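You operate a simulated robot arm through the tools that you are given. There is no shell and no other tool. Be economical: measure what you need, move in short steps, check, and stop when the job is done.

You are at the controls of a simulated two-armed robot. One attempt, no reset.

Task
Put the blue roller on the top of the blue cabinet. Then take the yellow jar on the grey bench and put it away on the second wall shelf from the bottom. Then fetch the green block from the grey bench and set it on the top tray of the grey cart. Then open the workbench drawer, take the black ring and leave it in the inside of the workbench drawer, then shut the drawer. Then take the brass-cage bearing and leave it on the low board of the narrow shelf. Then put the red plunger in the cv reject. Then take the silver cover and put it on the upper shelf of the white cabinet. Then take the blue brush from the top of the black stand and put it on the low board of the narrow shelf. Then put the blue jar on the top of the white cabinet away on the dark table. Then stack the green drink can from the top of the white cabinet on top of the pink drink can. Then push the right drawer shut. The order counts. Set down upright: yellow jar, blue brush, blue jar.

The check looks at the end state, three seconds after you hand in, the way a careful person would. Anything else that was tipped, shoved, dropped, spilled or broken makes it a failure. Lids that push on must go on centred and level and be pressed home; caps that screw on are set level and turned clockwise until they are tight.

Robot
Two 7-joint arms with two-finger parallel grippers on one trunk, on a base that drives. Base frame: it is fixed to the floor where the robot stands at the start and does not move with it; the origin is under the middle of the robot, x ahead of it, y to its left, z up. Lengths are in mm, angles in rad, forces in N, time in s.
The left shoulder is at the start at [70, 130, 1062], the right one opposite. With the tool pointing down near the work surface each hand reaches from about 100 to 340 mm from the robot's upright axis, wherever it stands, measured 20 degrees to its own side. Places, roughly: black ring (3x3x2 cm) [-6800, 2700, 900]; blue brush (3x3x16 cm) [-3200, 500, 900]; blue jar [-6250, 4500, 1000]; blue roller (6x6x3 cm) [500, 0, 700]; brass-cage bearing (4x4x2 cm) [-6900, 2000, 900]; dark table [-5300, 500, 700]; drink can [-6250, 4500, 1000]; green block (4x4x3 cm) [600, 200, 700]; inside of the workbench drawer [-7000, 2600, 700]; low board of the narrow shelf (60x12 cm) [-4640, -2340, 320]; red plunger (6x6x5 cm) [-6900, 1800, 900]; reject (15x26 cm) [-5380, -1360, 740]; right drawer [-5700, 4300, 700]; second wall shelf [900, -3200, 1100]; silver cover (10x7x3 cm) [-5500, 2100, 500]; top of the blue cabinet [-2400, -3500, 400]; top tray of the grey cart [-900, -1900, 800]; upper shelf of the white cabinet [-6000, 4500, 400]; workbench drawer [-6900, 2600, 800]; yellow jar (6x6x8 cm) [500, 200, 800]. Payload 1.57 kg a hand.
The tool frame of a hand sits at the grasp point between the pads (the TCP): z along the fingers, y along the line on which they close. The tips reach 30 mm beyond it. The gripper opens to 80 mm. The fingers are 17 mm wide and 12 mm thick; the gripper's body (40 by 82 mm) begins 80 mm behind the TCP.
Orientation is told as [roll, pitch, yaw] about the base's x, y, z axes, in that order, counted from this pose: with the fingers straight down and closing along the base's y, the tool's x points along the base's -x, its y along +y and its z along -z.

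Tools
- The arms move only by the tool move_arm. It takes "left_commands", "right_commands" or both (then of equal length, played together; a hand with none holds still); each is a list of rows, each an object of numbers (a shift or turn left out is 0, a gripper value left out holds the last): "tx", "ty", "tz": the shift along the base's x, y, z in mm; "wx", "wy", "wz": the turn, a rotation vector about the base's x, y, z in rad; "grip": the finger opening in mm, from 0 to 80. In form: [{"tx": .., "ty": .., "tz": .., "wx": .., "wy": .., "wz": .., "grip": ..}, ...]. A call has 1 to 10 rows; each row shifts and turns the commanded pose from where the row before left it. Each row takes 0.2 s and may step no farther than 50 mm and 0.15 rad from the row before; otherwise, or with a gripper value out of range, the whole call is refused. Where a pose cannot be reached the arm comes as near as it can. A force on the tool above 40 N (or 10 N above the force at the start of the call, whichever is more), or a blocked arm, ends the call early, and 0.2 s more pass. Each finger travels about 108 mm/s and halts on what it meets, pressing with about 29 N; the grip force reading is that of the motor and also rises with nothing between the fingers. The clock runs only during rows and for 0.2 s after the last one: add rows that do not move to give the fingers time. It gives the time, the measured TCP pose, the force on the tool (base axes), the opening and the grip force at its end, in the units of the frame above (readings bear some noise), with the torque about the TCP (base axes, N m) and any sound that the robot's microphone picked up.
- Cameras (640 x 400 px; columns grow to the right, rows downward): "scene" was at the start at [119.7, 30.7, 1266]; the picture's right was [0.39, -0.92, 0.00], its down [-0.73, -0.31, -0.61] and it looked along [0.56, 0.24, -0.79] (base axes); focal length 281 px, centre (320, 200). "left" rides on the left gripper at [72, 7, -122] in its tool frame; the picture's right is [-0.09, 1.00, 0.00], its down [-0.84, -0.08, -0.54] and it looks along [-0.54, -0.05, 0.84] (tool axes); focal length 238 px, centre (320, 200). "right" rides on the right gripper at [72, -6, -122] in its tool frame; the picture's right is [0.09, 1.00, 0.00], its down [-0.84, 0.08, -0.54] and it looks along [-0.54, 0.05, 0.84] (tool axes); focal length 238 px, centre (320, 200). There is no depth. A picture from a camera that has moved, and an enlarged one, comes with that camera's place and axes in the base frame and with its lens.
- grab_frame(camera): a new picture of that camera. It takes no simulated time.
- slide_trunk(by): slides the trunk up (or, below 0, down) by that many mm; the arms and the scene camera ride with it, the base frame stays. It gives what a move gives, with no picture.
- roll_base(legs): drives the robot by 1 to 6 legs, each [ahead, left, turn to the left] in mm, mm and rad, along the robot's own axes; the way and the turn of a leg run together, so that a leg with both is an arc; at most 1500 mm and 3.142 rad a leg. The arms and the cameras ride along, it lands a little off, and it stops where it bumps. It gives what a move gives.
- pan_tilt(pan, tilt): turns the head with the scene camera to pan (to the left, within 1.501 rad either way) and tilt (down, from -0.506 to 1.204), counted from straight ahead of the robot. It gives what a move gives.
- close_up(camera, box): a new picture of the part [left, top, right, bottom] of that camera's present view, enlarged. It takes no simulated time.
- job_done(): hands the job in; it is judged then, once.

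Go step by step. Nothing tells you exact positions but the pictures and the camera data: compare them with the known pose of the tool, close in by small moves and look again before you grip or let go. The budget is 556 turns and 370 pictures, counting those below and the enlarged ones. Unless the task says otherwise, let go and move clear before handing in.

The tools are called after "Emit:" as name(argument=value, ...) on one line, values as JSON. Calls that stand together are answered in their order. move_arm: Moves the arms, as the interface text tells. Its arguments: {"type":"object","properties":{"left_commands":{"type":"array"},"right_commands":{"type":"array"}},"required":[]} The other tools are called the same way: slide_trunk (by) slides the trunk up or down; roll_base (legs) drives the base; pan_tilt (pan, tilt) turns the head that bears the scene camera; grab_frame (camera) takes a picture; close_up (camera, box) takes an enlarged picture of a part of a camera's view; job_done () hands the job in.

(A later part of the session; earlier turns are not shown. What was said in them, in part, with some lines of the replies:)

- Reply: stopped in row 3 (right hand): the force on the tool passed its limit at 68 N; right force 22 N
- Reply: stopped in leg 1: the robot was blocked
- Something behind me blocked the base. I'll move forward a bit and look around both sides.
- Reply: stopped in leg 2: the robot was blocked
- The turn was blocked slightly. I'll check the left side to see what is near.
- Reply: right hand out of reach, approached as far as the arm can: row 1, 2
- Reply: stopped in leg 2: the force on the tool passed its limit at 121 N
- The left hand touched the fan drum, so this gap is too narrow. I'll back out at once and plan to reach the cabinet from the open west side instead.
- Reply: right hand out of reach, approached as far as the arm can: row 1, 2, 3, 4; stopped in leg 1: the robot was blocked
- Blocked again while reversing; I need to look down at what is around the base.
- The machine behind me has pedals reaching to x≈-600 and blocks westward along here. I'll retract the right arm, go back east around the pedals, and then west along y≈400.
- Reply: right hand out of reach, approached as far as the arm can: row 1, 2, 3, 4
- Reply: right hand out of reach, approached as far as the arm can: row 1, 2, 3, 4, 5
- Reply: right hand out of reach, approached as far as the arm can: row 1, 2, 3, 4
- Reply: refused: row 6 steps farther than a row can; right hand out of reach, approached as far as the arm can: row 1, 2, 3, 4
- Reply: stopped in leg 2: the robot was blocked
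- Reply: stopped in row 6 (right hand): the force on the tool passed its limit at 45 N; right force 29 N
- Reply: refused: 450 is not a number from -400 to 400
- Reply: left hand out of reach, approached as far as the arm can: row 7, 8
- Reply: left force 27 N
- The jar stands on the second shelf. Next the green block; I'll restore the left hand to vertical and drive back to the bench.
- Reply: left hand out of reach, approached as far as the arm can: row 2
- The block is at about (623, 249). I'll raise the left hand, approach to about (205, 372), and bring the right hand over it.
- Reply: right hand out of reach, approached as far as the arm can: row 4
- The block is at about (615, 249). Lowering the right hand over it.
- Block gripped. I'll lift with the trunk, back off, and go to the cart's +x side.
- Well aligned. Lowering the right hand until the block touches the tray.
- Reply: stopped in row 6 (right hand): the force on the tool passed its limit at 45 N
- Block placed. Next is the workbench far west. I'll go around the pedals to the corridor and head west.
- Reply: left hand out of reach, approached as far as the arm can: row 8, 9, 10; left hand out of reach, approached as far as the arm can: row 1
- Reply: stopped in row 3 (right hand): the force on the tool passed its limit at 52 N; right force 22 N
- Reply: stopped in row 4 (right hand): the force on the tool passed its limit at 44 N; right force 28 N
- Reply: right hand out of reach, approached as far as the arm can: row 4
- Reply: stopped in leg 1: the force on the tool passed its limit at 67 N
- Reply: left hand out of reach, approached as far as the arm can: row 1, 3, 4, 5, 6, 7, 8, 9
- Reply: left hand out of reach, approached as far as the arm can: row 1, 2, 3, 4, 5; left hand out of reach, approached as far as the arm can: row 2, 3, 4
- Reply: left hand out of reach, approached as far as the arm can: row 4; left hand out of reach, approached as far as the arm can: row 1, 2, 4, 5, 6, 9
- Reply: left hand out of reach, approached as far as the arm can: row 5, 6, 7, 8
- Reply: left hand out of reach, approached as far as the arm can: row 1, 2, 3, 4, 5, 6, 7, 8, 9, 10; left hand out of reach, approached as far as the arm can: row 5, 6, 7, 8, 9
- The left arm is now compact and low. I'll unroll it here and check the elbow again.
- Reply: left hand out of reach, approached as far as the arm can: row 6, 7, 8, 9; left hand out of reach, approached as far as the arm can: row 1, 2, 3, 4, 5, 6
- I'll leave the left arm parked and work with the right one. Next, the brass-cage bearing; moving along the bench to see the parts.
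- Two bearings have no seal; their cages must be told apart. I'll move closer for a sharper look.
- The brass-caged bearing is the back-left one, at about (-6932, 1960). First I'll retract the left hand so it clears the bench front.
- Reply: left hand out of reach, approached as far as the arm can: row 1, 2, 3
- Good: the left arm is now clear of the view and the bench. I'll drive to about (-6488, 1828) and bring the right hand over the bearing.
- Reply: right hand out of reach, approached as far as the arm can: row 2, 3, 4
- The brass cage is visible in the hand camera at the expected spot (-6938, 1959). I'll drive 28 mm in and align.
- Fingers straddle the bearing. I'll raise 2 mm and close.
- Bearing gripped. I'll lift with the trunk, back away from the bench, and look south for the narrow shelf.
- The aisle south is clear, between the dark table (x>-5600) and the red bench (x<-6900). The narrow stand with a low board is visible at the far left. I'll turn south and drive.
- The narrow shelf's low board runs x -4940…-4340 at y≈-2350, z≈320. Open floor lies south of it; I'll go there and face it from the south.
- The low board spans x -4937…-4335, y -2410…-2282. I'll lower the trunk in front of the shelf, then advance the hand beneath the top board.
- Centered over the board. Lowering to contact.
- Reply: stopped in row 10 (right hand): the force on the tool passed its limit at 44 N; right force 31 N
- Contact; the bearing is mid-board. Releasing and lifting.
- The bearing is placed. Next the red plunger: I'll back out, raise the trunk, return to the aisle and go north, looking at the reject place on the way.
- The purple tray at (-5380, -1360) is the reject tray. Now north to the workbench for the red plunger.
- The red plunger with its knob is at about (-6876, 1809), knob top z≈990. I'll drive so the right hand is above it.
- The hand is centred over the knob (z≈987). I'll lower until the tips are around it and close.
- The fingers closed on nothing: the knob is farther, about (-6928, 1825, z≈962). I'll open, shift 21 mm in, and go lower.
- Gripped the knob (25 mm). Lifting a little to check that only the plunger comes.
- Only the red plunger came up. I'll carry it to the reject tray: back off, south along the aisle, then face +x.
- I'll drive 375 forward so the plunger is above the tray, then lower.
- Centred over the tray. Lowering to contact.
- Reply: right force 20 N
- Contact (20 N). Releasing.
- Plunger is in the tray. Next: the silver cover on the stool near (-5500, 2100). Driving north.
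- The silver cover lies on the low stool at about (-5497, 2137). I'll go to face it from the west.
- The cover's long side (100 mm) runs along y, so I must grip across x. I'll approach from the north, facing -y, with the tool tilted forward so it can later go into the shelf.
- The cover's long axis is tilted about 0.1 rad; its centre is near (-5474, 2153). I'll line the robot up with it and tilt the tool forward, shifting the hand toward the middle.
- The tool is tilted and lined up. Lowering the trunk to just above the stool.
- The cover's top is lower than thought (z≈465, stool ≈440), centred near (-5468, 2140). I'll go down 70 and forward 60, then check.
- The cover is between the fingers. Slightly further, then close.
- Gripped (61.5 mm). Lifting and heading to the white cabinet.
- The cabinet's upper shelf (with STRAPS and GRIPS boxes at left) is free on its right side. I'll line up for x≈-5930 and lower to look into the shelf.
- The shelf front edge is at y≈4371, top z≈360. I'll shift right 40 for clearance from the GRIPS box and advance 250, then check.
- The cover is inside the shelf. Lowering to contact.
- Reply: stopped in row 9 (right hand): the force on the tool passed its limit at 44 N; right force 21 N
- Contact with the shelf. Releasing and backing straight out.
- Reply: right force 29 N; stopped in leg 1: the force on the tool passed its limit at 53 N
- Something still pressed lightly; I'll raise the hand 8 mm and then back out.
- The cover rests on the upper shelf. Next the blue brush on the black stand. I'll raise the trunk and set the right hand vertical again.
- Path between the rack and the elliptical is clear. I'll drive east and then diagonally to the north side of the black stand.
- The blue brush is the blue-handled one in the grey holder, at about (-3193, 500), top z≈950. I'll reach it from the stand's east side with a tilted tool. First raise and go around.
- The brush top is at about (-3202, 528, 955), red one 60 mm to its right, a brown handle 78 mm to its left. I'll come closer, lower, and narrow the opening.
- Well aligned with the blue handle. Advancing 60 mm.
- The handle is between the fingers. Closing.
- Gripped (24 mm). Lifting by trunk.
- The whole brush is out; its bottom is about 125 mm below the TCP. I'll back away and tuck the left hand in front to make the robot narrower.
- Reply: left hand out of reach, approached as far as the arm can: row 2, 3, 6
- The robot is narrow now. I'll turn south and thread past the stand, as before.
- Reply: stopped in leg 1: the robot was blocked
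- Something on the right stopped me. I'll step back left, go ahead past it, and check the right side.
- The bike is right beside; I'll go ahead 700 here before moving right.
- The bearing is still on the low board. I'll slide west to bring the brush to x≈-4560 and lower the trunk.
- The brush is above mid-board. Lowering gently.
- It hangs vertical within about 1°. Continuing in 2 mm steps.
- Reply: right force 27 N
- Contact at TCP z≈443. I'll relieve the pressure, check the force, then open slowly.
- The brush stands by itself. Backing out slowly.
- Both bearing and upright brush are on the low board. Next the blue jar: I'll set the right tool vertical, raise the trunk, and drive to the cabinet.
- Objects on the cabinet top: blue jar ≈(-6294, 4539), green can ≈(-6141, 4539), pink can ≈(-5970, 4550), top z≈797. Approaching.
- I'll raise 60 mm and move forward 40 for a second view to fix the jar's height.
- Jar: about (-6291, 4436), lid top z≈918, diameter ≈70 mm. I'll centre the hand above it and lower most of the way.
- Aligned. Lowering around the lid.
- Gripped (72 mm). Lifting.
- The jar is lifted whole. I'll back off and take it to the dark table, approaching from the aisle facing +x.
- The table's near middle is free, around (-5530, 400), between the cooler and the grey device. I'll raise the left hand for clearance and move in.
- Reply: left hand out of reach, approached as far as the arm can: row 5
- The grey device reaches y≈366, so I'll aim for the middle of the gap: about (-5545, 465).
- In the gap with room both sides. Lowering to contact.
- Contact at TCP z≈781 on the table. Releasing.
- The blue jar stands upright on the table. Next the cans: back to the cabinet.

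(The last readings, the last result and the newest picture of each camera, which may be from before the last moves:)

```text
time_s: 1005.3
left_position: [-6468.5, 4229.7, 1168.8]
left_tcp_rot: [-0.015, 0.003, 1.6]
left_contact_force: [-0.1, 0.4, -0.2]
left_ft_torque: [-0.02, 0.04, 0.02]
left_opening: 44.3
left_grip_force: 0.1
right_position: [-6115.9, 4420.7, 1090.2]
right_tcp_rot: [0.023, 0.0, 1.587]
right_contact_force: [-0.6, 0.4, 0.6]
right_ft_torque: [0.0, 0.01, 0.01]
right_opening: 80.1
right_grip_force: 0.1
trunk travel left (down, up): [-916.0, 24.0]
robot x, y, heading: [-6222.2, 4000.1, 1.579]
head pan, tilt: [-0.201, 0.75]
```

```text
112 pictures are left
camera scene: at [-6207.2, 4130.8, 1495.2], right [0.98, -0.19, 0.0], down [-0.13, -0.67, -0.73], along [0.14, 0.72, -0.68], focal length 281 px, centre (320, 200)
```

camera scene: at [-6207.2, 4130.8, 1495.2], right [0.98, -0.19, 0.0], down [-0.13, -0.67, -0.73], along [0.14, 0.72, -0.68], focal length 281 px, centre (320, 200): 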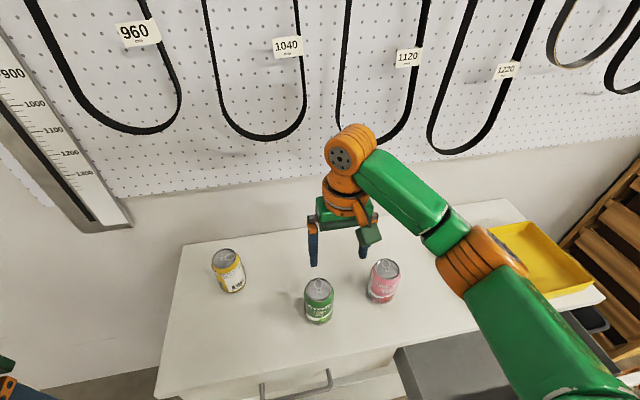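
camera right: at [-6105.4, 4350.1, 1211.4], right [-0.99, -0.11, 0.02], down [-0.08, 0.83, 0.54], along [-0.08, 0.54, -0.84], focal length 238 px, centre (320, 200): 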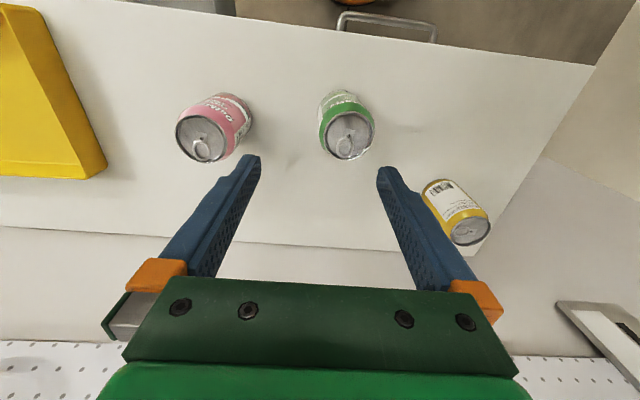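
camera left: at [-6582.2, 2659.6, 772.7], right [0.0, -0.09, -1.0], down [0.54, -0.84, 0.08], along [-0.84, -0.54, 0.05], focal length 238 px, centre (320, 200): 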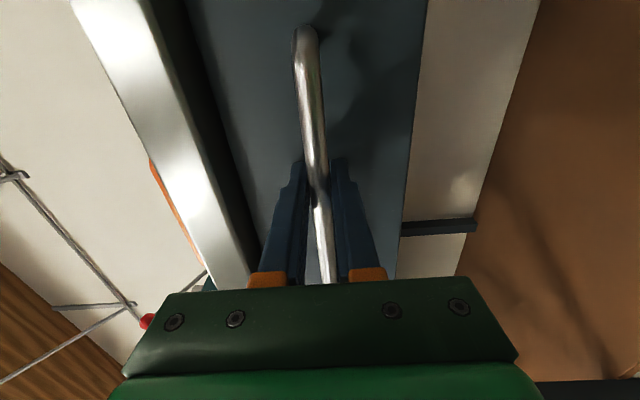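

Green can ≈(-6155, 4443), pink ≈(-5973, 4467), tops z≈912. Moving over the green can.

Emit:
move_arm(right_commands=[{"tx": -20, "ty": 11, "tz": -20}, {"tx": -19, "ty": 11, "tz": -40}, {"tz": -45}, {}])

Emit:
grab_frame(camera="right")

```text
time_s: 1006.3
left_position: [-6467.5, 4231.1, 1168.3]
left_tcp_rot: [-0.015, 0.003, 1.6]
left_contact_force: [-0.9, 0.2, 0.8]
left_ft_torque: [-0.01, 0.02, 0.0]
left_opening: 44.2
left_grip_force: 0.1
right_position: [-6153.8, 4443.1, 983.9]
right_tcp_rot: [0.023, 0.0, 1.587]
right_contact_force: [0.1, 0.4, -0.5]
right_ft_torque: [0.01, -0.01, -0.04]
right_opening: 80.0
right_grip_force: 0.1
trunk travel left (down, up): [-916.0, 24.0]
robot x, y, heading: [-6223.6, 3999.7, 1.576]
head pan, tilt: [-0.201, 0.75]
```

```text
111 pictures are left
camera right: at [-6143.7, 4372.8, 1106.0], right [-0.99, -0.11, 0.02], down [-0.08, 0.84, 0.54], along [-0.08, 0.54, -0.84], focal length 238 px, centre (320, 200)
```

right: 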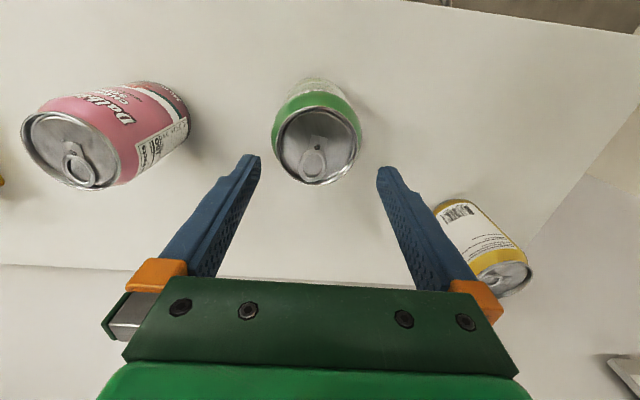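

Centred exactly. Lowering around the can and gripping.

Emit:
move_arm(right_commands=[{"tz": -35}, {"tz": -25}, {"tz": -15}, {"tz": -12}, {}])

Emit:
grab_frame(camera="right")

```text
time_s: 1007.5
left_position: [-6468.5, 4228.5, 1168.1]
left_tcp_rot: [-0.016, 0.004, 1.601]
left_contact_force: [-0.1, -0.6, 0.2]
left_ft_torque: [0.03, 0.02, -0.01]
left_opening: 44.0
left_grip_force: 0.0
right_position: [-6152.7, 4440.2, 898.1]
right_tcp_rot: [0.024, -0.002, 1.589]
right_contact_force: [-0.6, 0.3, 0.0]
right_ft_torque: [0.0, -0.03, -0.01]
right_opening: 80.1
right_grip_force: 0.0
right hand out of reach, approached as far as the arm can: row 4
trunk travel left (down, up): [-916.0, 24.0]
robot x, y, heading: [-6225.4, 3994.9, 1.574]
head pan, tilt: [-0.201, 0.75]
```

```text
110 pictures are left
camera right: at [-6143.0, 4369.1, 1020.4], right [-0.99, -0.11, 0.02], down [-0.08, 0.83, 0.54], along [-0.08, 0.54, -0.84], focal length 238 px, centre (320, 200)
```

right: 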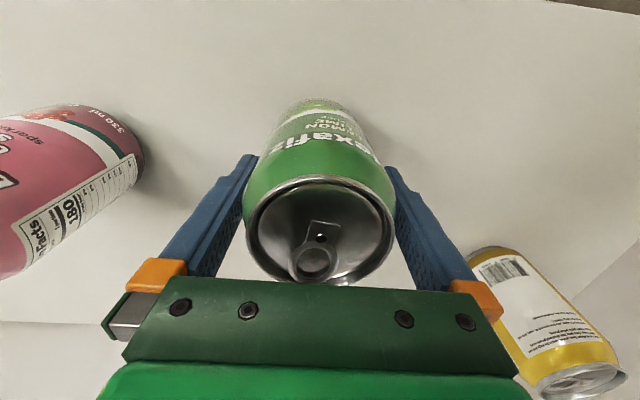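

Emit:
move_arm(right_commands=[{"grip": 74}, {"grip": 68}, {"grip": 62}, {"grip": 56}, {}, {}])

Emit:
slide_trunk(by=20)

Emit:
move_arm(right_commands=[{"tz": 25}, {"tz": 40}, {"tz": 45}, {"tz": 45}, {"tz": 30}, {}])

Emit:
grab_frame(camera="right")

Emit:
grab_frame(camera="scene")

```text
time_s: 1008.9
left_position: [-6467.7, 4231.1, 1168.6]
left_tcp_rot: [-0.014, 0.004, 1.6]
left_contact_force: [0.0, 0.5, -0.4]
left_ft_torque: [-0.02, -0.01, 0.01]
left_opening: 44.0
left_grip_force: 0.1
right_position: [-6152.7, 4438.7, 898.0]
right_tcp_rot: [0.023, -0.003, 1.586]
right_contact_force: [2.3, 1.0, 3.8]
right_ft_torque: [0.06, -0.28, 0.02]
right_opening: 65.2
right_grip_force: 28.6
trunk travel left (down, up): [-916.0, 24.0]
robot x, y, heading: [-6225.4, 4000.1, 1.574]
head pan, tilt: [-0.201, 0.75]
```

```text
time_s: 1009.6
left_position: [-6468.3, 4230.2, 1188.0]
left_tcp_rot: [-0.014, 0.005, 1.601]
left_contact_force: [0.7, -0.7, 0.7]
left_ft_torque: [-0.01, 0.02, -0.02]
left_opening: 43.8
left_grip_force: 0.0
right_position: [-6153.0, 4441.0, 919.0]
right_tcp_rot: [0.021, 0.0, 1.59]
right_contact_force: [0.2, 1.3, -4.3]
right_ft_torque: [0.05, 0.0, -0.02]
right_opening: 65.0
right_grip_force: 29.1
trunk travel left (down, up): [-936.0, 4.0]
robot x, y, heading: [-6225.4, 3996.1, 1.576]
head pan, tilt: [-0.201, 0.75]
```

```text
time_s: 1011.0
left_position: [-6468.0, 4230.1, 1187.9]
left_tcp_rot: [-0.016, 0.005, 1.603]
left_contact_force: [0.6, -0.8, -0.2]
left_ft_torque: [0.01, 0.0, -0.02]
left_opening: 44.1
left_grip_force: 0.0
right_position: [-6153.0, 4441.0, 1103.3]
right_tcp_rot: [0.025, -0.001, 1.588]
right_contact_force: [0.4, -0.2, -3.5]
right_ft_torque: [0.07, 0.01, -0.04]
right_opening: 65.3
right_grip_force: 29.1
trunk travel left (down, up): [-936.0, 4.0]
robot x, y, heading: [-6226.1, 3997.1, 1.578]
head pan, tilt: [-0.201, 0.75]
```

```text
109 pictures are left
camera right: at [-6142.7, 4369.7, 1225.5], right [-0.99, -0.11, 0.02], down [-0.08, 0.84, 0.54], along [-0.08, 0.54, -0.84], focal length 238 px, centre (320, 200)
```

right: 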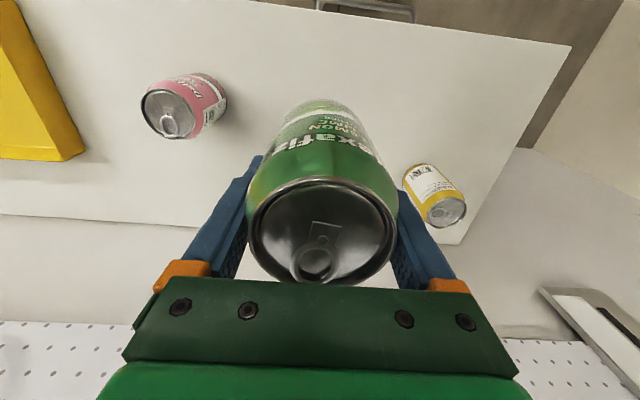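

```text
108 pictures are left
camera scene: at [-6206.9, 4132.1, 1515.0], right [0.98, -0.19, 0.0], down [-0.13, -0.67, -0.73], along [0.14, 0.72, -0.68], focal length 281 px, centre (320, 200)
```

scene: 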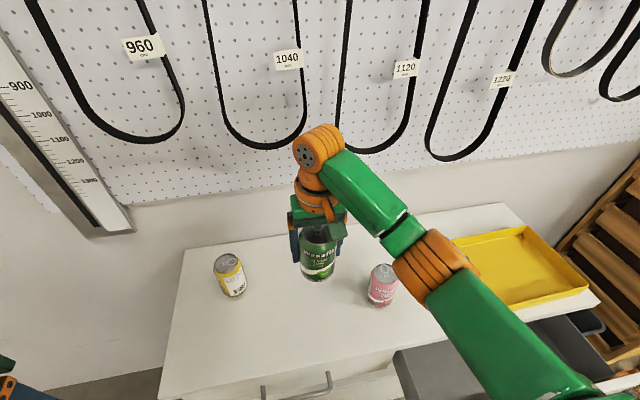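

The green can is lifted. Stack height: TCP ≈ 898 + 115 = 1013. I'll lower the trunk for better reach, shift the base right 110, and bring the can over the pink one.

Emit:
move_arm(right_commands=[{"tz": 25}, {"tz": 25}, {}])

Emit:
slide_trunk(by=-90)

Emit:
roll_base(legs=[[22, -110, 0]])

Emit:
grab_frame(camera="scene")

Emit:
grab_frame(camera="right")

```text
time_s: 1011.8
left_position: [-6468.1, 4231.1, 1188.2]
left_tcp_rot: [-0.015, 0.006, 1.6]
left_contact_force: [0.5, 0.6, 0.3]
left_ft_torque: [0.03, -0.01, -0.01]
left_opening: 44.4
left_grip_force: 0.1
right_position: [-6152.8, 4440.6, 1153.4]
right_tcp_rot: [0.022, -0.001, 1.587]
right_contact_force: [0.2, -0.5, -2.6]
right_ft_torque: [0.04, 0.02, 0.01]
right_opening: 65.2
right_grip_force: 29.3
trunk travel left (down, up): [-936.0, 4.0]
robot x, y, heading: [-6223.3, 3998.6, 1.577]
head pan, tilt: [-0.201, 0.75]
```

```text
time_s: 1013.1
left_position: [-6466.7, 4231.3, 1098.4]
left_tcp_rot: [-0.015, 0.004, 1.601]
left_contact_force: [0.1, -0.4, 0.5]
left_ft_torque: [-0.02, 0.0, 0.02]
left_opening: 44.1
left_grip_force: 0.1
right_position: [-6153.7, 4439.8, 1063.0]
right_tcp_rot: [0.023, 0.001, 1.587]
right_contact_force: [-0.6, 0.5, -2.8]
right_ft_torque: [0.06, 0.04, 0.03]
right_opening: 65.2
right_grip_force: 29.4
trunk travel left (down, up): [-846.0, 94.0]
robot x, y, heading: [-6227.2, 3999.3, 1.578]
head pan, tilt: [-0.201, 0.75]
```

```text
time_s: 1014.3
left_position: [-6361.8, 4251.0, 1097.8]
left_tcp_rot: [-0.021, 0.003, 1.6]
left_contact_force: [0.1, -0.1, 0.0]
left_ft_torque: [-0.02, -0.01, -0.04]
left_opening: 44.1
left_grip_force: 0.1
right_position: [-6048.3, 4462.1, 1063.4]
right_tcp_rot: [0.018, -0.001, 1.586]
right_contact_force: [-0.5, -0.4, -4.8]
right_ft_torque: [0.03, 0.01, -0.01]
right_opening: 65.0
right_grip_force: 29.2
trunk travel left (down, up): [-846.0, 94.0]
robot x, y, heading: [-6111.4, 4017.9, 1.577]
head pan, tilt: [-0.201, 0.75]
```

```text
107 pictures are left
camera scene: at [-6102.7, 4153.5, 1425.2], right [0.98, -0.19, 0.0], down [-0.13, -0.67, -0.73], along [0.14, 0.72, -0.68], focal length 281 px, centre (320, 200)
```

scene: 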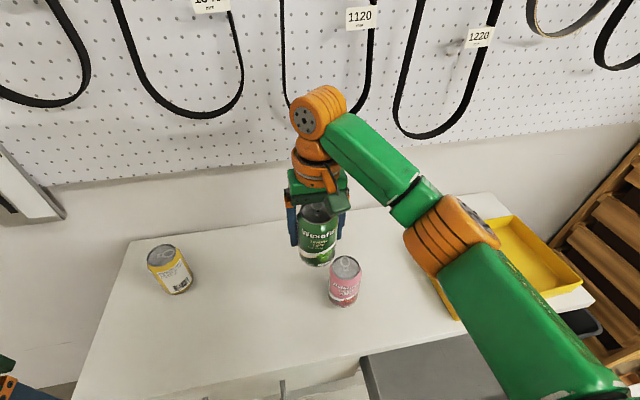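

```text
106 pictures are left
camera right: at [-6037.8, 4391.1, 1185.5], right [-0.99, -0.11, 0.02], down [-0.08, 0.84, 0.54], along [-0.07, 0.54, -0.84], focal length 238 px, centre (320, 200)
```

right: 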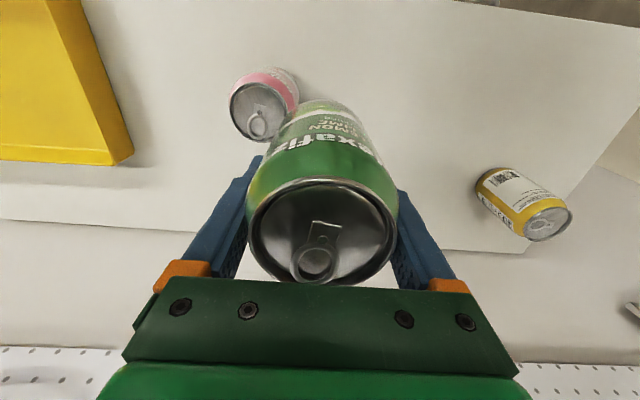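

Best estimate for the pink can is (-5982, 4458). Moving over it at a safe height to compare visually.

Emit:
move_arm(right_commands=[{"tx": 33, "ty": -2}, {"tx": 33, "ty": -2}, {}])

Emit:
close_up(camera="scene", box=[270, 150, 450, 330])

Emit:
grab_frame(camera="right")

```text
time_s: 1015.1
left_position: [-6358.4, 4254.0, 1099.5]
left_tcp_rot: [-0.015, 0.005, 1.599]
left_contact_force: [-0.4, -0.1, 0.0]
left_ft_torque: [0.0, 0.02, -0.02]
left_opening: 43.8
left_grip_force: 0.0
right_position: [-5977.2, 4457.5, 1064.0]
right_tcp_rot: [0.023, 0.001, 1.586]
right_contact_force: [0.1, -1.0, -4.2]
right_ft_torque: [0.02, -0.07, -0.01]
right_opening: 65.0
right_grip_force: 29.0
trunk travel left (down, up): [-846.0, 94.0]
robot x, y, heading: [-6116.9, 4026.2, 1.572]
head pan, tilt: [-0.201, 0.75]
```

```text
2.22 times, centred on (360, 240) of scene
camera zoom: at [-6097.7, 4154.9, 1425.0], right [0.98, -0.19, 0.0], down [-0.13, -0.67, -0.73], along [0.14, 0.72, -0.68], focal length 625 px, centre (231, 111)
```

zoom: 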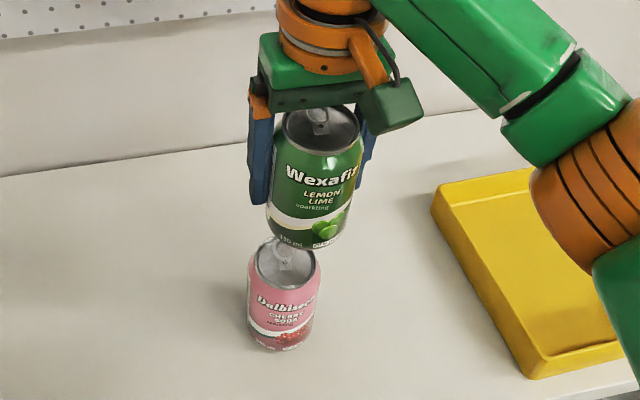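

```text
104 pictures are left
camera right: at [-5967.2, 4387.9, 1185.6], right [-0.99, -0.11, 0.02], down [-0.08, 0.84, 0.54], along [-0.08, 0.54, -0.84], focal length 238 px, centre (320, 200)
```

right: 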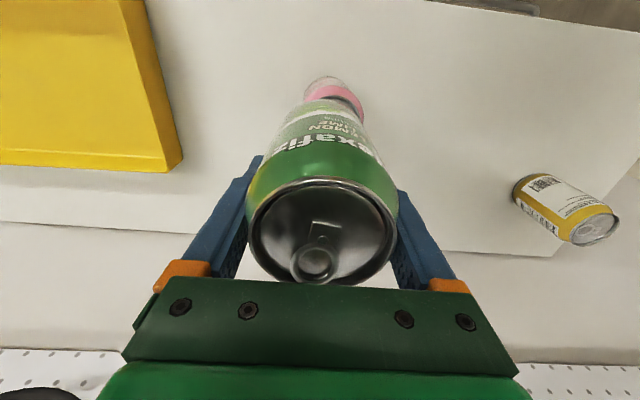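

The comparison says the pink can is ~15 mm further left and ~9 mm further back. Correcting and rechecking.

Emit:
move_arm(right_commands=[{"tx": -14, "ty": 9}, {"tz": -15}, {}])

Emit:
close_up(camera="scene", box=[290, 160, 430, 320])

Emit:
grab_frame(camera="right")

```text
time_s: 1015.9
left_position: [-6358.3, 4254.3, 1098.3]
left_tcp_rot: [-0.017, 0.002, 1.597]
left_contact_force: [-0.7, -0.7, 0.8]
left_ft_torque: [0.0, 0.0, -0.02]
left_opening: 44.2
left_grip_force: 0.0
right_position: [-5991.2, 4467.2, 1048.8]
right_tcp_rot: [0.025, -0.001, 1.587]
right_contact_force: [-0.7, 0.2, -3.4]
right_ft_torque: [0.03, 0.02, -0.03]
right_opening: 65.1
right_grip_force: 28.4
trunk travel left (down, up): [-846.0, 94.0]
robot x, y, heading: [-6114.0, 4020.4, 1.576]
head pan, tilt: [-0.201, 0.75]
```

```text
2.50 times, centred on (360, 240) of scene
camera zoom: at [-6096.9, 4154.5, 1425.1], right [0.98, -0.19, 0.0], down [-0.13, -0.67, -0.73], along [0.14, 0.72, -0.68], focal length 703 px, centre (220, 100)
```

zoom: 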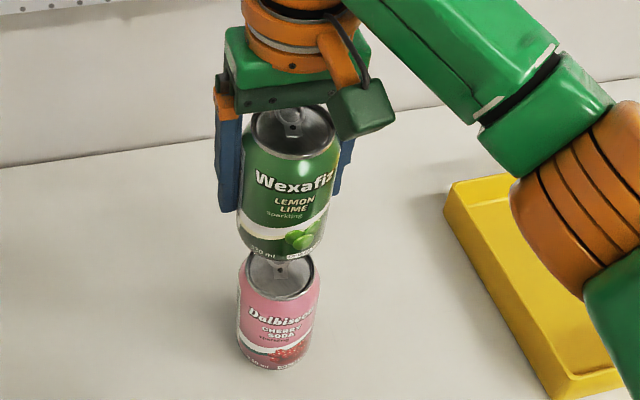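

```text
102 pictures are left
camera right: at [-5980.7, 4396.6, 1170.2], right [-0.99, -0.11, 0.02], down [-0.08, 0.84, 0.54], along [-0.08, 0.54, -0.84], focal length 238 px, centre (320, 200)
```

right: 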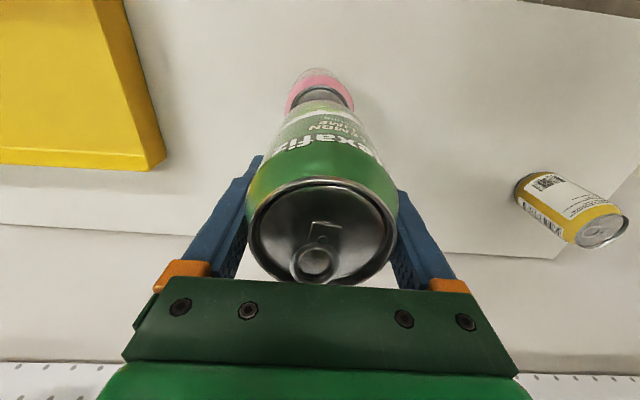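

x is aligned; the pink can seems ~7 mm nearer. I'll shift -7 in y and descend gently.

Emit:
move_arm(right_commands=[{"ty": -7, "tx": -1}, {"tz": -10}, {"tz": -5}, {}])

Emit:
close_up(camera="scene", box=[300, 170, 420, 310])

Emit:
close_up(camera="right", box=[240, 40, 400, 160])

```text
time_s: 1016.9
left_position: [-6358.7, 4253.8, 1098.0]
left_tcp_rot: [-0.017, 0.005, 1.599]
left_contact_force: [0.8, 0.0, 1.0]
left_ft_torque: [0.0, 0.01, -0.01]
left_opening: 43.8
left_grip_force: 0.2
right_position: [-5991.5, 4461.2, 1033.5]
right_tcp_rot: [0.023, 0.0, 1.586]
right_contact_force: [-0.1, -0.2, -3.5]
right_ft_torque: [0.03, -0.01, -0.05]
right_opening: 65.0
right_grip_force: 29.0
trunk travel left (down, up): [-846.0, 94.0]
robot x, y, heading: [-6115.6, 4025.7, 1.577]
head pan, tilt: [-0.201, 0.75]
```

```text
2.86 times, centred on (360, 240) of scene
camera zoom: at [-6097.5, 4154.5, 1425.1], right [0.98, -0.19, 0.0], down [-0.13, -0.67, -0.73], along [0.14, 0.72, -0.68], focal length 803 px, centre (206, 86)
```

zoom: 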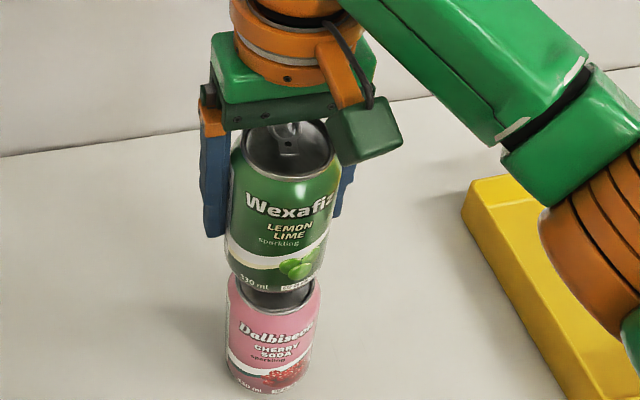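

```text
3.33 times, centred on (320, 100) of right
camera zoom: at [-5982.6, 4390.0, 1155.3], right [-0.99, -0.11, 0.02], down [-0.08, 0.84, 0.54], along [-0.08, 0.54, -0.84], focal length 794 px, centre (320, 533)
```

zoom: 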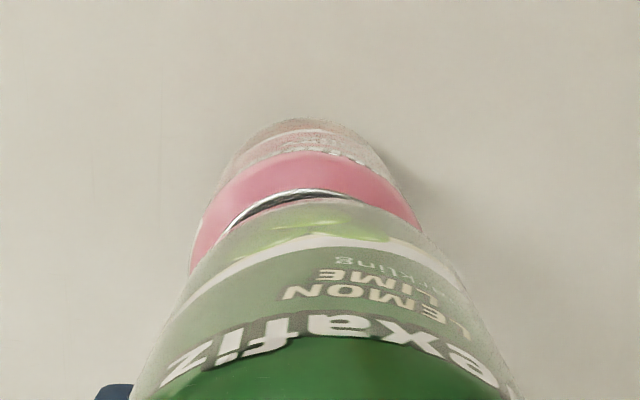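

Alignment is within a few mm. Final descent.

Emit:
move_arm(right_commands=[{"tx": 3, "ty": 1, "tz": -4}, {"tz": -3}, {"tz": -3}, {"tz": -2}, {}])

Emit:
move_arm(right_commands=[{"tz": -2}, {"tz": -2}, {}])

```text
time_s: 1018.1
left_position: [-6357.9, 4253.6, 1098.5]
left_tcp_rot: [-0.016, 0.004, 1.599]
left_contact_force: [-0.7, -0.1, 0.5]
left_ft_torque: [0.02, 0.01, 0.0]
left_opening: 44.0
left_grip_force: 0.1
right_position: [-5991.3, 4461.6, 1020.4]
right_tcp_rot: [0.023, -0.002, 1.587]
right_contact_force: [0.9, 0.0, -3.8]
right_ft_torque: [0.08, 0.01, 0.0]
right_opening: 65.3
right_grip_force: 29.4
trunk travel left (down, up): [-846.0, 94.0]
robot x, y, heading: [-6118.2, 4020.4, 1.575]
head pan, tilt: [-0.201, 0.75]
```

```text
time_s: 1018.9
left_position: [-6359.2, 4254.2, 1097.7]
left_tcp_rot: [-0.016, 0.003, 1.6]
left_contact_force: [-0.1, -0.1, 0.2]
left_ft_torque: [-0.01, -0.03, -0.03]
left_opening: 44.0
left_grip_force: 0.1
right_position: [-5990.2, 4462.1, 1016.6]
right_tcp_rot: [0.023, 0.001, 1.587]
right_contact_force: [0.5, 0.9, -3.3]
right_ft_torque: [0.02, 0.02, 0.01]
right_opening: 65.1
right_grip_force: 28.8
trunk travel left (down, up): [-846.0, 94.0]
robot x, y, heading: [-6113.7, 4018.2, 1.576]
head pan, tilt: [-0.201, 0.75]
```

Emit:
move_arm(right_commands=[{"tz": -2}, {"tz": -2}, {}])

Emit:
close_up(camera="scene", box=[300, 170, 420, 310])

```text
time_s: 1019.7
left_position: [-6358.7, 4253.1, 1098.3]
left_tcp_rot: [-0.016, 0.004, 1.599]
left_contact_force: [-0.4, -0.9, -0.1]
left_ft_torque: [0.0, 0.02, -0.01]
left_opening: 44.2
left_grip_force: 0.2
right_position: [-5989.7, 4461.0, 1013.1]
right_tcp_rot: [0.022, -0.003, 1.588]
right_contact_force: [0.7, 1.8, 5.2]
right_ft_torque: [0.11, -0.28, 0.04]
right_opening: 65.2
right_grip_force: 28.6
trunk travel left (down, up): [-846.0, 94.0]
robot x, y, heading: [-6114.5, 4018.9, 1.58]
head pan, tilt: [-0.201, 0.75]
```

```text
2.86 times, centred on (360, 240) of scene
camera zoom: at [-6097.7, 4153.4, 1425.3], right [0.98, -0.19, 0.0], down [-0.13, -0.67, -0.73], along [0.14, 0.72, -0.68], focal length 803 px, centre (206, 86)
```

zoom: 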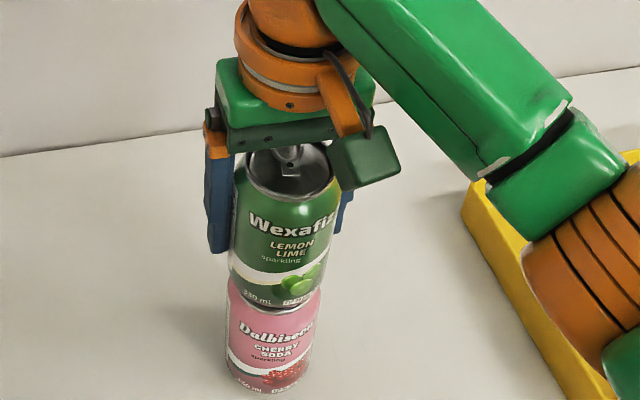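

Contact exactly at the expected height, stack aligned. Opening slowly.

Emit:
move_arm(right_commands=[{"grip": 67}, {"grip": 69}, {"grip": 72}, {"grip": 76}, {"grip": 80}, {}])

Emit:
close_up(camera="scene", box=[300, 170, 420, 310])

Emit:
grab_frame(camera="right")

```text
time_s: 1021.1
left_position: [-6357.6, 4252.1, 1097.4]
left_tcp_rot: [-0.017, 0.003, 1.599]
left_contact_force: [0.0, -0.1, 0.5]
left_ft_torque: [0.01, 0.04, 0.01]
left_opening: 43.8
left_grip_force: 0.0
right_position: [-5989.9, 4462.1, 1013.0]
right_tcp_rot: [0.023, -0.002, 1.586]
right_contact_force: [0.6, 1.1, -0.6]
right_ft_torque: [-0.01, -0.01, -0.03]
right_opening: 80.0
right_grip_force: 0.0
trunk travel left (down, up): [-846.0, 94.0]
robot x, y, heading: [-6115.1, 4023.2, 1.573]
head pan, tilt: [-0.201, 0.75]
```

```text
2.86 times, centred on (360, 240) of scene
camera zoom: at [-6097.7, 4153.7, 1425.2], right [0.98, -0.19, 0.0], down [-0.13, -0.67, -0.73], along [0.14, 0.72, -0.68], focal length 803 px, centre (206, 86)
```

zoom: 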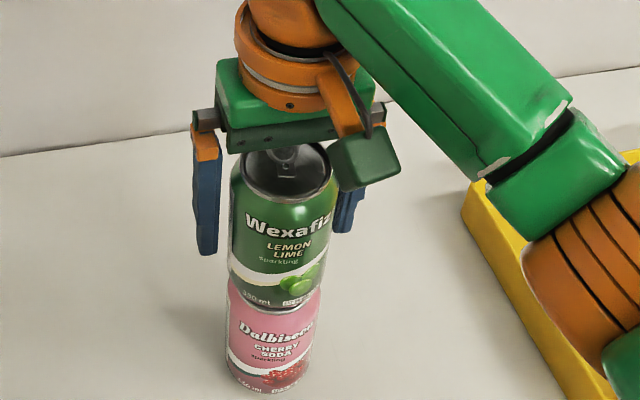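

```text
97 pictures are left
camera right: at [-5979.7, 4390.6, 1135.2], right [-0.99, -0.11, 0.02], down [-0.08, 0.84, 0.54], along [-0.08, 0.54, -0.84], focal length 238 px, centre (320, 200)
```

right: 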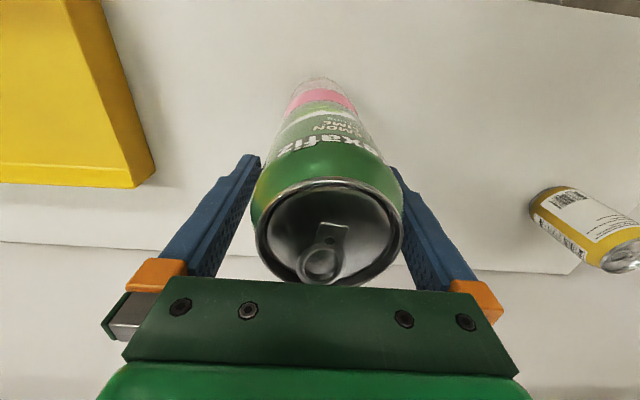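

The stack stands. The can is a bit closer to one finger, so I'll shift 3 mm and lift slowly.

Emit:
move_arm(right_commands=[{"tx": -3}, {}, {"tz": 5}, {"tz": 10}, {"tz": 15}, {"tz": 25}, {"tz": 35}, {"tz": 40}, {}])

Emit:
grab_frame(camera="scene")

```text
time_s: 1023.1
left_position: [-6358.3, 4252.1, 1099.1]
left_tcp_rot: [-0.017, 0.003, 1.599]
left_contact_force: [0.2, 0.1, -0.2]
left_ft_torque: [-0.02, -0.03, 0.0]
left_opening: 44.4
left_grip_force: 0.0
right_position: [-5992.9, 4461.1, 1143.4]
right_tcp_rot: [0.023, 0.0, 1.588]
right_contact_force: [-0.6, -1.0, 0.5]
right_ft_torque: [0.01, -0.04, -0.02]
right_opening: 79.9
right_grip_force: 0.0
trunk travel left (down, up): [-846.0, 94.0]
robot x, y, heading: [-6115.7, 4018.9, 1.579]
head pan, tilt: [-0.201, 0.75]
```

```text
96 pictures are left
camera scene: at [-6097.6, 4153.9, 1425.1], right [0.98, -0.19, 0.0], down [-0.13, -0.67, -0.73], along [0.14, 0.72, -0.68], focal length 281 px, centre (320, 200)
```

scene: 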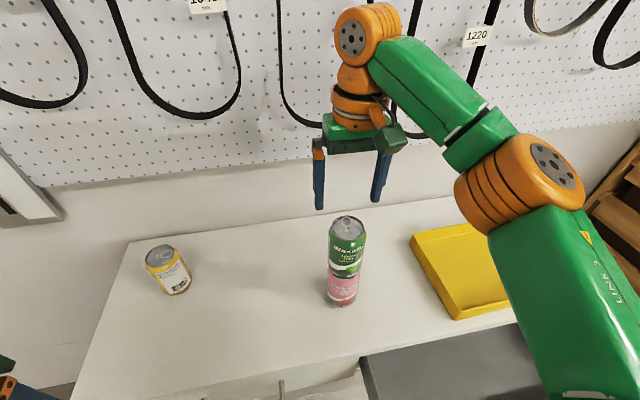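

The cans are stacked. Last: push the right drawer shut. I'll back out, tilt the tool forward with closed fingers, and lower.

Emit:
roll_base(legs=[[-520, 0, 0], [0, -190, 0]])

Emit:
move_arm(right_commands=[{"wx": 0.148, "grip": 60}, {"wx": 0.148, "grip": 40}, {"wx": 0.148, "grip": 20}, {"wx": 0.148, "grip": 2}, {"wx": 0.148, "ty": 20}, {"wx": 0.148, "ty": 20}, {"ty": 20}, {"ty": 20}, {}])

Emit:
slide_trunk(by=-400)

Emit:
pan_tilt(pan=0, tilt=0.4)

Emit:
grab_frame(camera="scene")

```text
time_s: 1027.2
left_position: [-6170.5, 3737.4, 1096.4]
left_tcp_rot: [-0.02, 0.003, 1.597]
left_contact_force: [0.9, 0.0, -0.2]
left_ft_torque: [0.01, -0.03, 0.0]
left_opening: 44.4
left_grip_force: 0.1
right_position: [-5802.3, 3944.5, 1143.0]
right_tcp_rot: [0.019, 0.001, 1.583]
right_contact_force: [0.9, -0.6, 0.1]
right_ft_torque: [-0.01, -0.02, 0.02]
right_opening: 79.7
right_grip_force: 0.1
trunk travel left (down, up): [-846.0, 94.0]
robot x, y, heading: [-5922.8, 3505.7, 1.571]
head pan, tilt: [-0.201, 0.75]
```

```text
time_s: 1029.2
left_position: [-6167.2, 3738.0, 1097.6]
left_tcp_rot: [-0.016, 0.003, 1.595]
left_contact_force: [-0.3, 0.8, 0.0]
left_ft_torque: [0.0, -0.02, 0.0]
left_opening: 44.1
left_grip_force: 0.0
right_position: [-5799.3, 4024.4, 1143.0]
right_tcp_rot: [0.008, -0.89, 1.589]
right_contact_force: [-0.3, 0.3, -0.1]
right_ft_torque: [-0.02, 0.03, -0.03]
right_opening: 1.8
right_grip_force: 0.2
trunk travel left (down, up): [-846.0, 94.0]
robot x, y, heading: [-5924.9, 3501.1, 1.57]
head pan, tilt: [-0.201, 0.75]
```

```text
time_s: 1033.1
left_position: [-6166.6, 3737.0, 698.3]
left_tcp_rot: [-0.015, 0.003, 1.596]
left_contact_force: [-0.2, -0.3, -0.3]
left_ft_torque: [0.01, -0.02, -0.02]
left_opening: 43.9
left_grip_force: 0.1
right_position: [-5798.7, 4025.6, 743.3]
right_tcp_rot: [0.008, -0.888, 1.588]
right_contact_force: [-0.8, 0.6, -0.2]
right_ft_torque: [0.02, -0.02, -0.02]
right_opening: 1.9
right_grip_force: 0.1
trunk travel left (down, up): [-446.0, 494.0]
robot x, y, heading: [-5923.5, 3505.6, 1.568]
head pan, tilt: [-0.201, 0.75]
```

```text
time_s: 1033.9
left_position: [-6166.5, 3737.9, 697.8]
left_tcp_rot: [-0.015, 0.004, 1.595]
left_contact_force: [0.5, 0.9, -0.1]
left_ft_torque: [-0.02, -0.01, 0.0]
left_opening: 43.9
left_grip_force: 0.0
right_position: [-5800.0, 4025.4, 744.4]
right_tcp_rot: [0.009, -0.888, 1.588]
right_contact_force: [0.1, 0.0, -0.3]
right_ft_torque: [-0.01, 0.04, 0.0]
right_opening: 2.0
right_grip_force: 0.0
trunk travel left (down, up): [-446.0, 494.0]
robot x, y, heading: [-5921.9, 3504.7, 1.575]
head pan, tilt: [0.0, 0.4]
```

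```text
95 pictures are left
camera scene: at [-5922.5, 3648.0, 1056.2], right [1.0, 0.0, 0.0], down [0.0, -0.39, -0.92], along [0.0, 0.92, -0.39], focal length 281 px, centre (320, 200)
```

scene: 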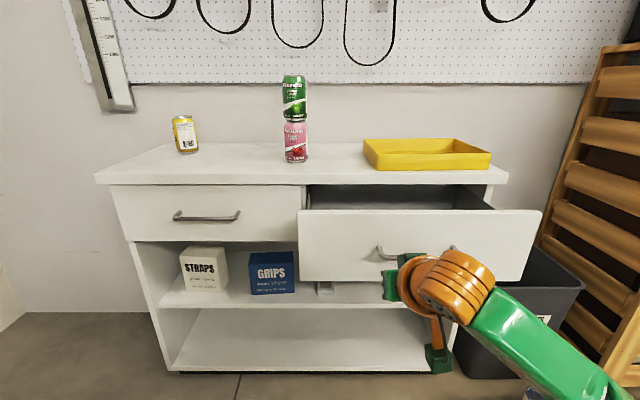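

The drawer face is at y≈4172, x -5966…-5430, its handle spanning x -5796…-5618. I'll push at x≈-5850, beside the handle.

Emit:
roll_base(legs=[[0, 52, 0]])

Emit:
move_arm(right_commands=[{"tz": -12}, {"tz": -12}, {}])

Emit:
roll_base(legs=[[95, 0, 0]])

Emit:
grab_frame(camera="scene")

```text
time_s: 1034.8
left_position: [-6218.8, 3737.2, 697.4]
left_tcp_rot: [-0.015, 0.004, 1.595]
left_contact_force: [-0.4, -1.2, -0.2]
left_ft_torque: [-0.01, -0.04, -0.02]
left_opening: 43.9
left_grip_force: 0.1
right_position: [-5851.9, 4024.6, 744.3]
right_tcp_rot: [0.01, -0.889, 1.591]
right_contact_force: [-0.2, 0.1, 0.7]
right_ft_torque: [0.0, -0.01, -0.03]
right_opening: 1.9
right_grip_force: 0.0
trunk travel left (down, up): [-446.0, 494.0]
robot x, y, heading: [-5976.1, 3504.9, 1.572]
head pan, tilt: [0.0, 0.4]
```

```text
time_s: 1035.6
left_position: [-6219.4, 3738.3, 698.0]
left_tcp_rot: [-0.016, 0.004, 1.594]
left_contact_force: [0.0, -0.6, -0.3]
left_ft_torque: [0.05, -0.02, -0.01]
left_opening: 43.8
left_grip_force: 0.1
right_position: [-5851.2, 4024.9, 718.8]
right_tcp_rot: [0.01, -0.887, 1.588]
right_contact_force: [-0.2, 0.0, -0.1]
right_ft_torque: [-0.01, 0.02, 0.0]
right_opening: 2.2
right_grip_force: 0.1
trunk travel left (down, up): [-446.0, 494.0]
robot x, y, heading: [-5972.1, 3504.1, 1.572]
head pan, tilt: [0.0, 0.4]
```

```text
time_s: 1036.8
left_position: [-6217.5, 3832.8, 698.1]
left_tcp_rot: [-0.016, 0.002, 1.596]
left_contact_force: [-0.6, -0.3, 0.2]
left_ft_torque: [-0.02, -0.02, -0.01]
left_opening: 44.0
left_grip_force: 0.0
right_position: [-5851.4, 4119.5, 718.1]
right_tcp_rot: [0.008, -0.889, 1.588]
right_contact_force: [0.6, -0.3, -0.3]
right_ft_torque: [-0.02, -0.03, 0.0]
right_opening: 2.1
right_grip_force: 0.0
trunk travel left (down, up): [-446.0, 494.0]
robot x, y, heading: [-5973.5, 3600.9, 1.57]
head pan, tilt: [0.0, 0.4]
```

```text
94 pictures are left
camera scene: at [-5974.8, 3743.1, 1056.2], right [1.0, 0.0, 0.0], down [0.0, -0.39, -0.92], along [0.0, 0.92, -0.39], focal length 281 px, centre (320, 200)
```

scene: 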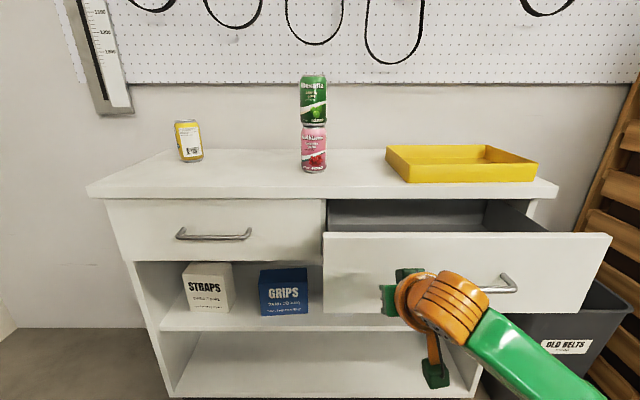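

Emit:
roll_base(legs=[[90, 0, 0]])

Emit:
grab_frame(camera="scene")

```text
time_s: 1037.8
left_position: [-6218.9, 3922.0, 698.0]
left_tcp_rot: [-0.014, 0.004, 1.595]
left_contact_force: [-0.6, -0.1, 0.3]
left_ft_torque: [0.01, 0.0, -0.02]
left_opening: 43.9
left_grip_force: 0.0
right_position: [-5852.4, 4210.5, 718.3]
right_tcp_rot: [0.011, -0.889, 1.586]
right_contact_force: [-0.2, 0.1, 0.0]
right_ft_torque: [0.0, -0.03, -0.03]
right_opening: 2.0
right_grip_force: 0.1
trunk travel left (down, up): [-446.0, 494.0]
robot x, y, heading: [-5976.3, 3689.7, 1.571]
head pan, tilt: [0.0, 0.4]
```

```text
93 pictures are left
camera scene: at [-5974.9, 3833.2, 1056.2], right [1.0, 0.0, 0.0], down [0.0, -0.39, -0.92], along [0.0, 0.92, -0.39], focal length 281 px, centre (320, 200)
```

scene: 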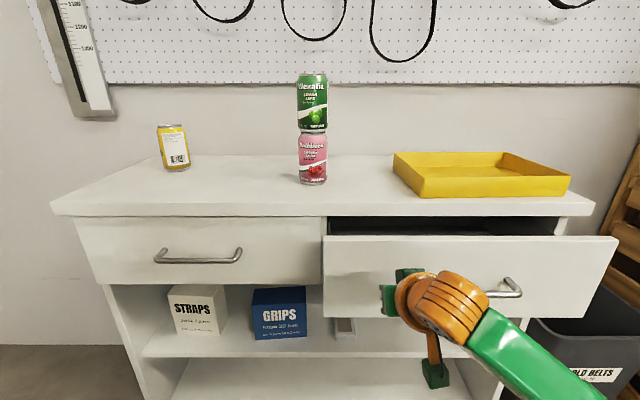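

The drawer slides in. Continuing gently.

Emit:
roll_base(legs=[[80, 0, 0]])

Emit:
grab_frame(camera="scene")

```text
time_s: 1038.9
left_position: [-6218.5, 4002.9, 697.8]
left_tcp_rot: [-0.017, 0.003, 1.592]
left_contact_force: [-0.7, 0.4, -0.4]
left_ft_torque: [-0.01, 0.01, 0.0]
left_opening: 44.0
left_grip_force: 0.0
right_position: [-5851.9, 4290.7, 718.8]
right_tcp_rot: [0.007, -0.889, 1.588]
right_contact_force: [0.1, -0.3, 0.6]
right_ft_torque: [0.03, 0.03, 0.02]
right_opening: 2.0
right_grip_force: 0.0
trunk travel left (down, up): [-446.0, 494.0]
robot x, y, heading: [-5973.2, 3772.9, 1.572]
head pan, tilt: [0.0, 0.4]
```

```text
92 pictures are left
camera scene: at [-5974.9, 3914.1, 1056.2], right [1.0, 0.0, 0.0], down [0.0, -0.39, -0.92], along [0.0, 0.92, -0.39], focal length 281 px, centre (320, 200)
```

scene: 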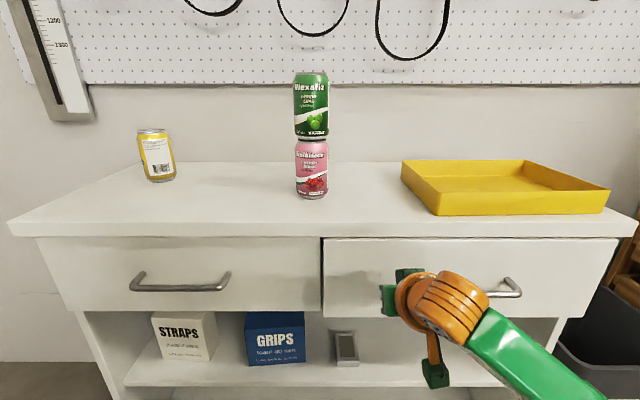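

Almost closed. A little more in small steps.

Emit:
roll_base(legs=[[15, 0, 0]])

Emit:
close_up(camera="scene", box=[200, 210, 440, 340])

```text
time_s: 1039.7
left_position: [-6218.7, 4018.0, 699.0]
left_tcp_rot: [-0.018, 0.005, 1.593]
left_contact_force: [-0.4, -0.8, -0.1]
left_ft_torque: [0.03, 0.0, 0.02]
left_opening: 44.2
left_grip_force: 0.1
right_position: [-5851.0, 4305.5, 718.7]
right_tcp_rot: [0.008, -0.888, 1.588]
right_contact_force: [0.4, 0.1, -0.3]
right_ft_torque: [0.01, 0.02, -0.03]
right_opening: 1.6
right_grip_force: 0.0
trunk travel left (down, up): [-446.0, 494.0]
robot x, y, heading: [-5976.9, 3787.9, 1.569]
head pan, tilt: [0.0, 0.4]
```

```text
2.67 times, centred on (320, 275) of scene
camera zoom: at [-5974.9, 3928.5, 1056.3], right [1.0, 0.0, 0.0], down [0.0, -0.39, -0.92], along [0.0, 0.92, -0.39], focal length 750 px, centre (320, 0)
```

zoom: 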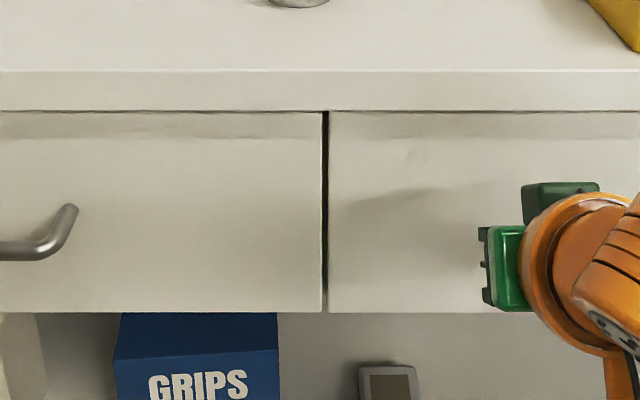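

It looks flush. One more gentle nudge to confirm.

Emit:
roll_base(legs=[[6, 0, 0]])

Emit:
close_up(camera="scene", box=[200, 210, 440, 340])

```text
time_s: 1040.4
left_position: [-6218.5, 4023.4, 698.7]
left_tcp_rot: [-0.016, 0.003, 1.594]
left_contact_force: [0.6, -0.5, 0.2]
left_ft_torque: [-0.02, -0.01, -0.02]
left_opening: 44.2
left_grip_force: 0.1
right_position: [-5853.2, 4310.8, 718.6]
right_tcp_rot: [0.008, -0.89, 1.589]
right_contact_force: [-0.5, 0.1, -0.1]
right_ft_torque: [0.0, 0.04, 0.01]
right_opening: 1.9
right_grip_force: 0.0
trunk travel left (down, up): [-446.0, 494.0]
robot x, y, heading: [-5974.4, 3786.5, 1.572]
head pan, tilt: [0.0, 0.4]
```

```text
2.67 times, centred on (320, 275) of scene
camera zoom: at [-5974.9, 3934.6, 1056.3], right [1.0, 0.0, 0.0], down [0.0, -0.39, -0.92], along [0.0, 0.92, -0.39], focal length 750 px, centre (320, 0)
```

zoom: 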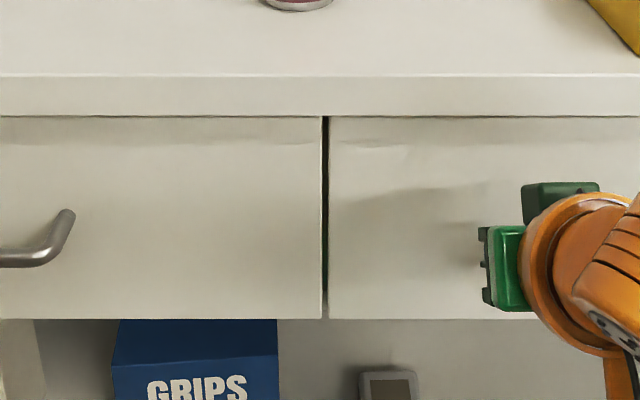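

Emit:
roll_base(legs=[[14, 0, 0]])

Emit:
close_up(camera="scene", box=[200, 210, 440, 340])

```text
time_s: 1041.3
left_position: [-6219.0, 4030.8, 699.6]
left_tcp_rot: [-0.016, -0.005, 1.59]
left_contact_force: [-0.2, 0.4, -0.5]
left_ft_torque: [0.0, 0.01, 0.04]
left_opening: 43.9
left_grip_force: 0.0
right_position: [-5851.6, 4313.5, 721.4]
right_tcp_rot: [0.009, -0.882, 1.592]
right_contact_force: [0.6, -18.6, 9.3]
right_ft_torque: [0.04, -0.1, -0.06]
right_opening: 2.1
right_grip_force: 0.0
trunk travel left (down, up): [-446.0, 494.0]
robot x, y, heading: [-5974.8, 3796.8, 1.566]
head pan, tilt: [0.0, 0.4]
stopped in leg 1: the force on the tool passed its limit at 51 N (the readings are from after the stop); the commanded pose is now the measured one
```

```text
2.67 times, centred on (320, 275) of scene
camera zoom: at [-5974.8, 3937.6, 1057.4], right [1.0, 0.0, 0.0], down [0.0, -0.38, -0.92], along [0.0, 0.92, -0.38], focal length 750 px, centre (320, 0)
```

zoom: 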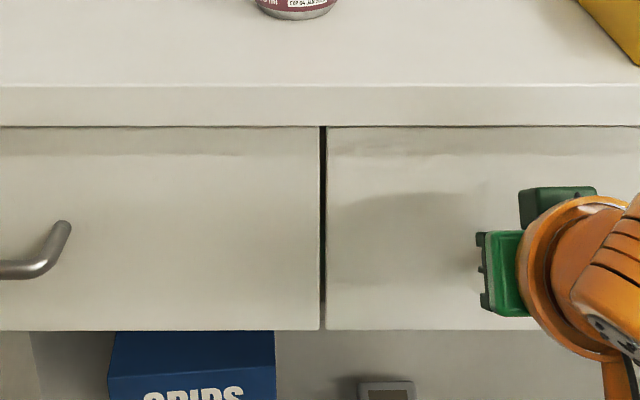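

Firm stop at 51 N: the drawer is fully shut. I'll back away and check the whole scene.

Emit:
roll_base(legs=[[-400, 0, 0]])

Emit:
grab_frame(camera="scene")

```text
time_s: 1043.8
left_position: [-6218.3, 3635.8, 697.4]
left_tcp_rot: [-0.018, 0.003, 1.593]
left_contact_force: [-0.1, 0.1, -0.6]
left_ft_torque: [-0.01, -0.01, -0.01]
left_opening: 43.8
left_grip_force: 0.1
right_position: [-5853.5, 3921.3, 715.6]
right_tcp_rot: [0.008, -0.877, 1.592]
right_contact_force: [-0.3, 0.5, 0.2]
right_ft_torque: [-0.02, 0.02, 0.01]
right_opening: 2.2
right_grip_force: 0.0
trunk travel left (down, up): [-446.0, 494.0]
robot x, y, heading: [-5977.4, 3407.8, 1.575]
head pan, tilt: [0.0, 0.4]
```

```text
88 pictures are left
camera scene: at [-5975.3, 3546.8, 1056.3], right [1.0, 0.0, 0.0], down [0.0, -0.39, -0.92], along [0.0, 0.92, -0.39], focal length 281 px, centre (320, 200)
```

scene: 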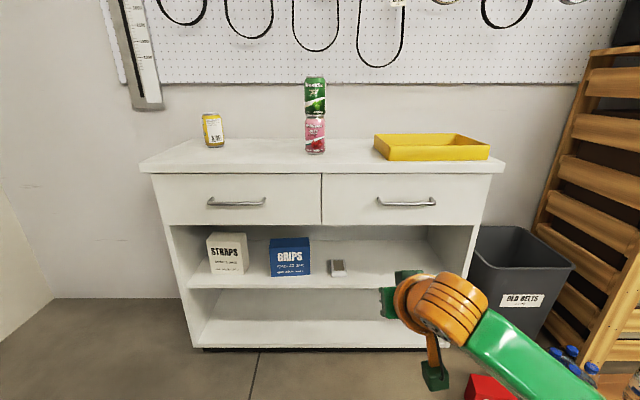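

Both drawers are flush, the cans stand stacked, and the cover is on the upper shelf; both hands are clear. Handing in.

Emit:
job_done()

```text
The job is handed in.
```

All eleven steps were carried out in order and the job is handed in, but I did not see the judge's result.

I checked each placement on camera as I set it down. The brush and the stacked cans stood on their own, and both drawers stopped firmly when pushed shut.

- **Bumps:** early on I bumped the pedal machine, the stepper and the large fan. The hardest was about 121 N on the fan with the left hand. I saw nothing shifted or tipped afterwards, though I did not measure the fan's position again.
- **Reject tray:** I took the unlabelled purple tray at the given reject position to be the "cv reject".
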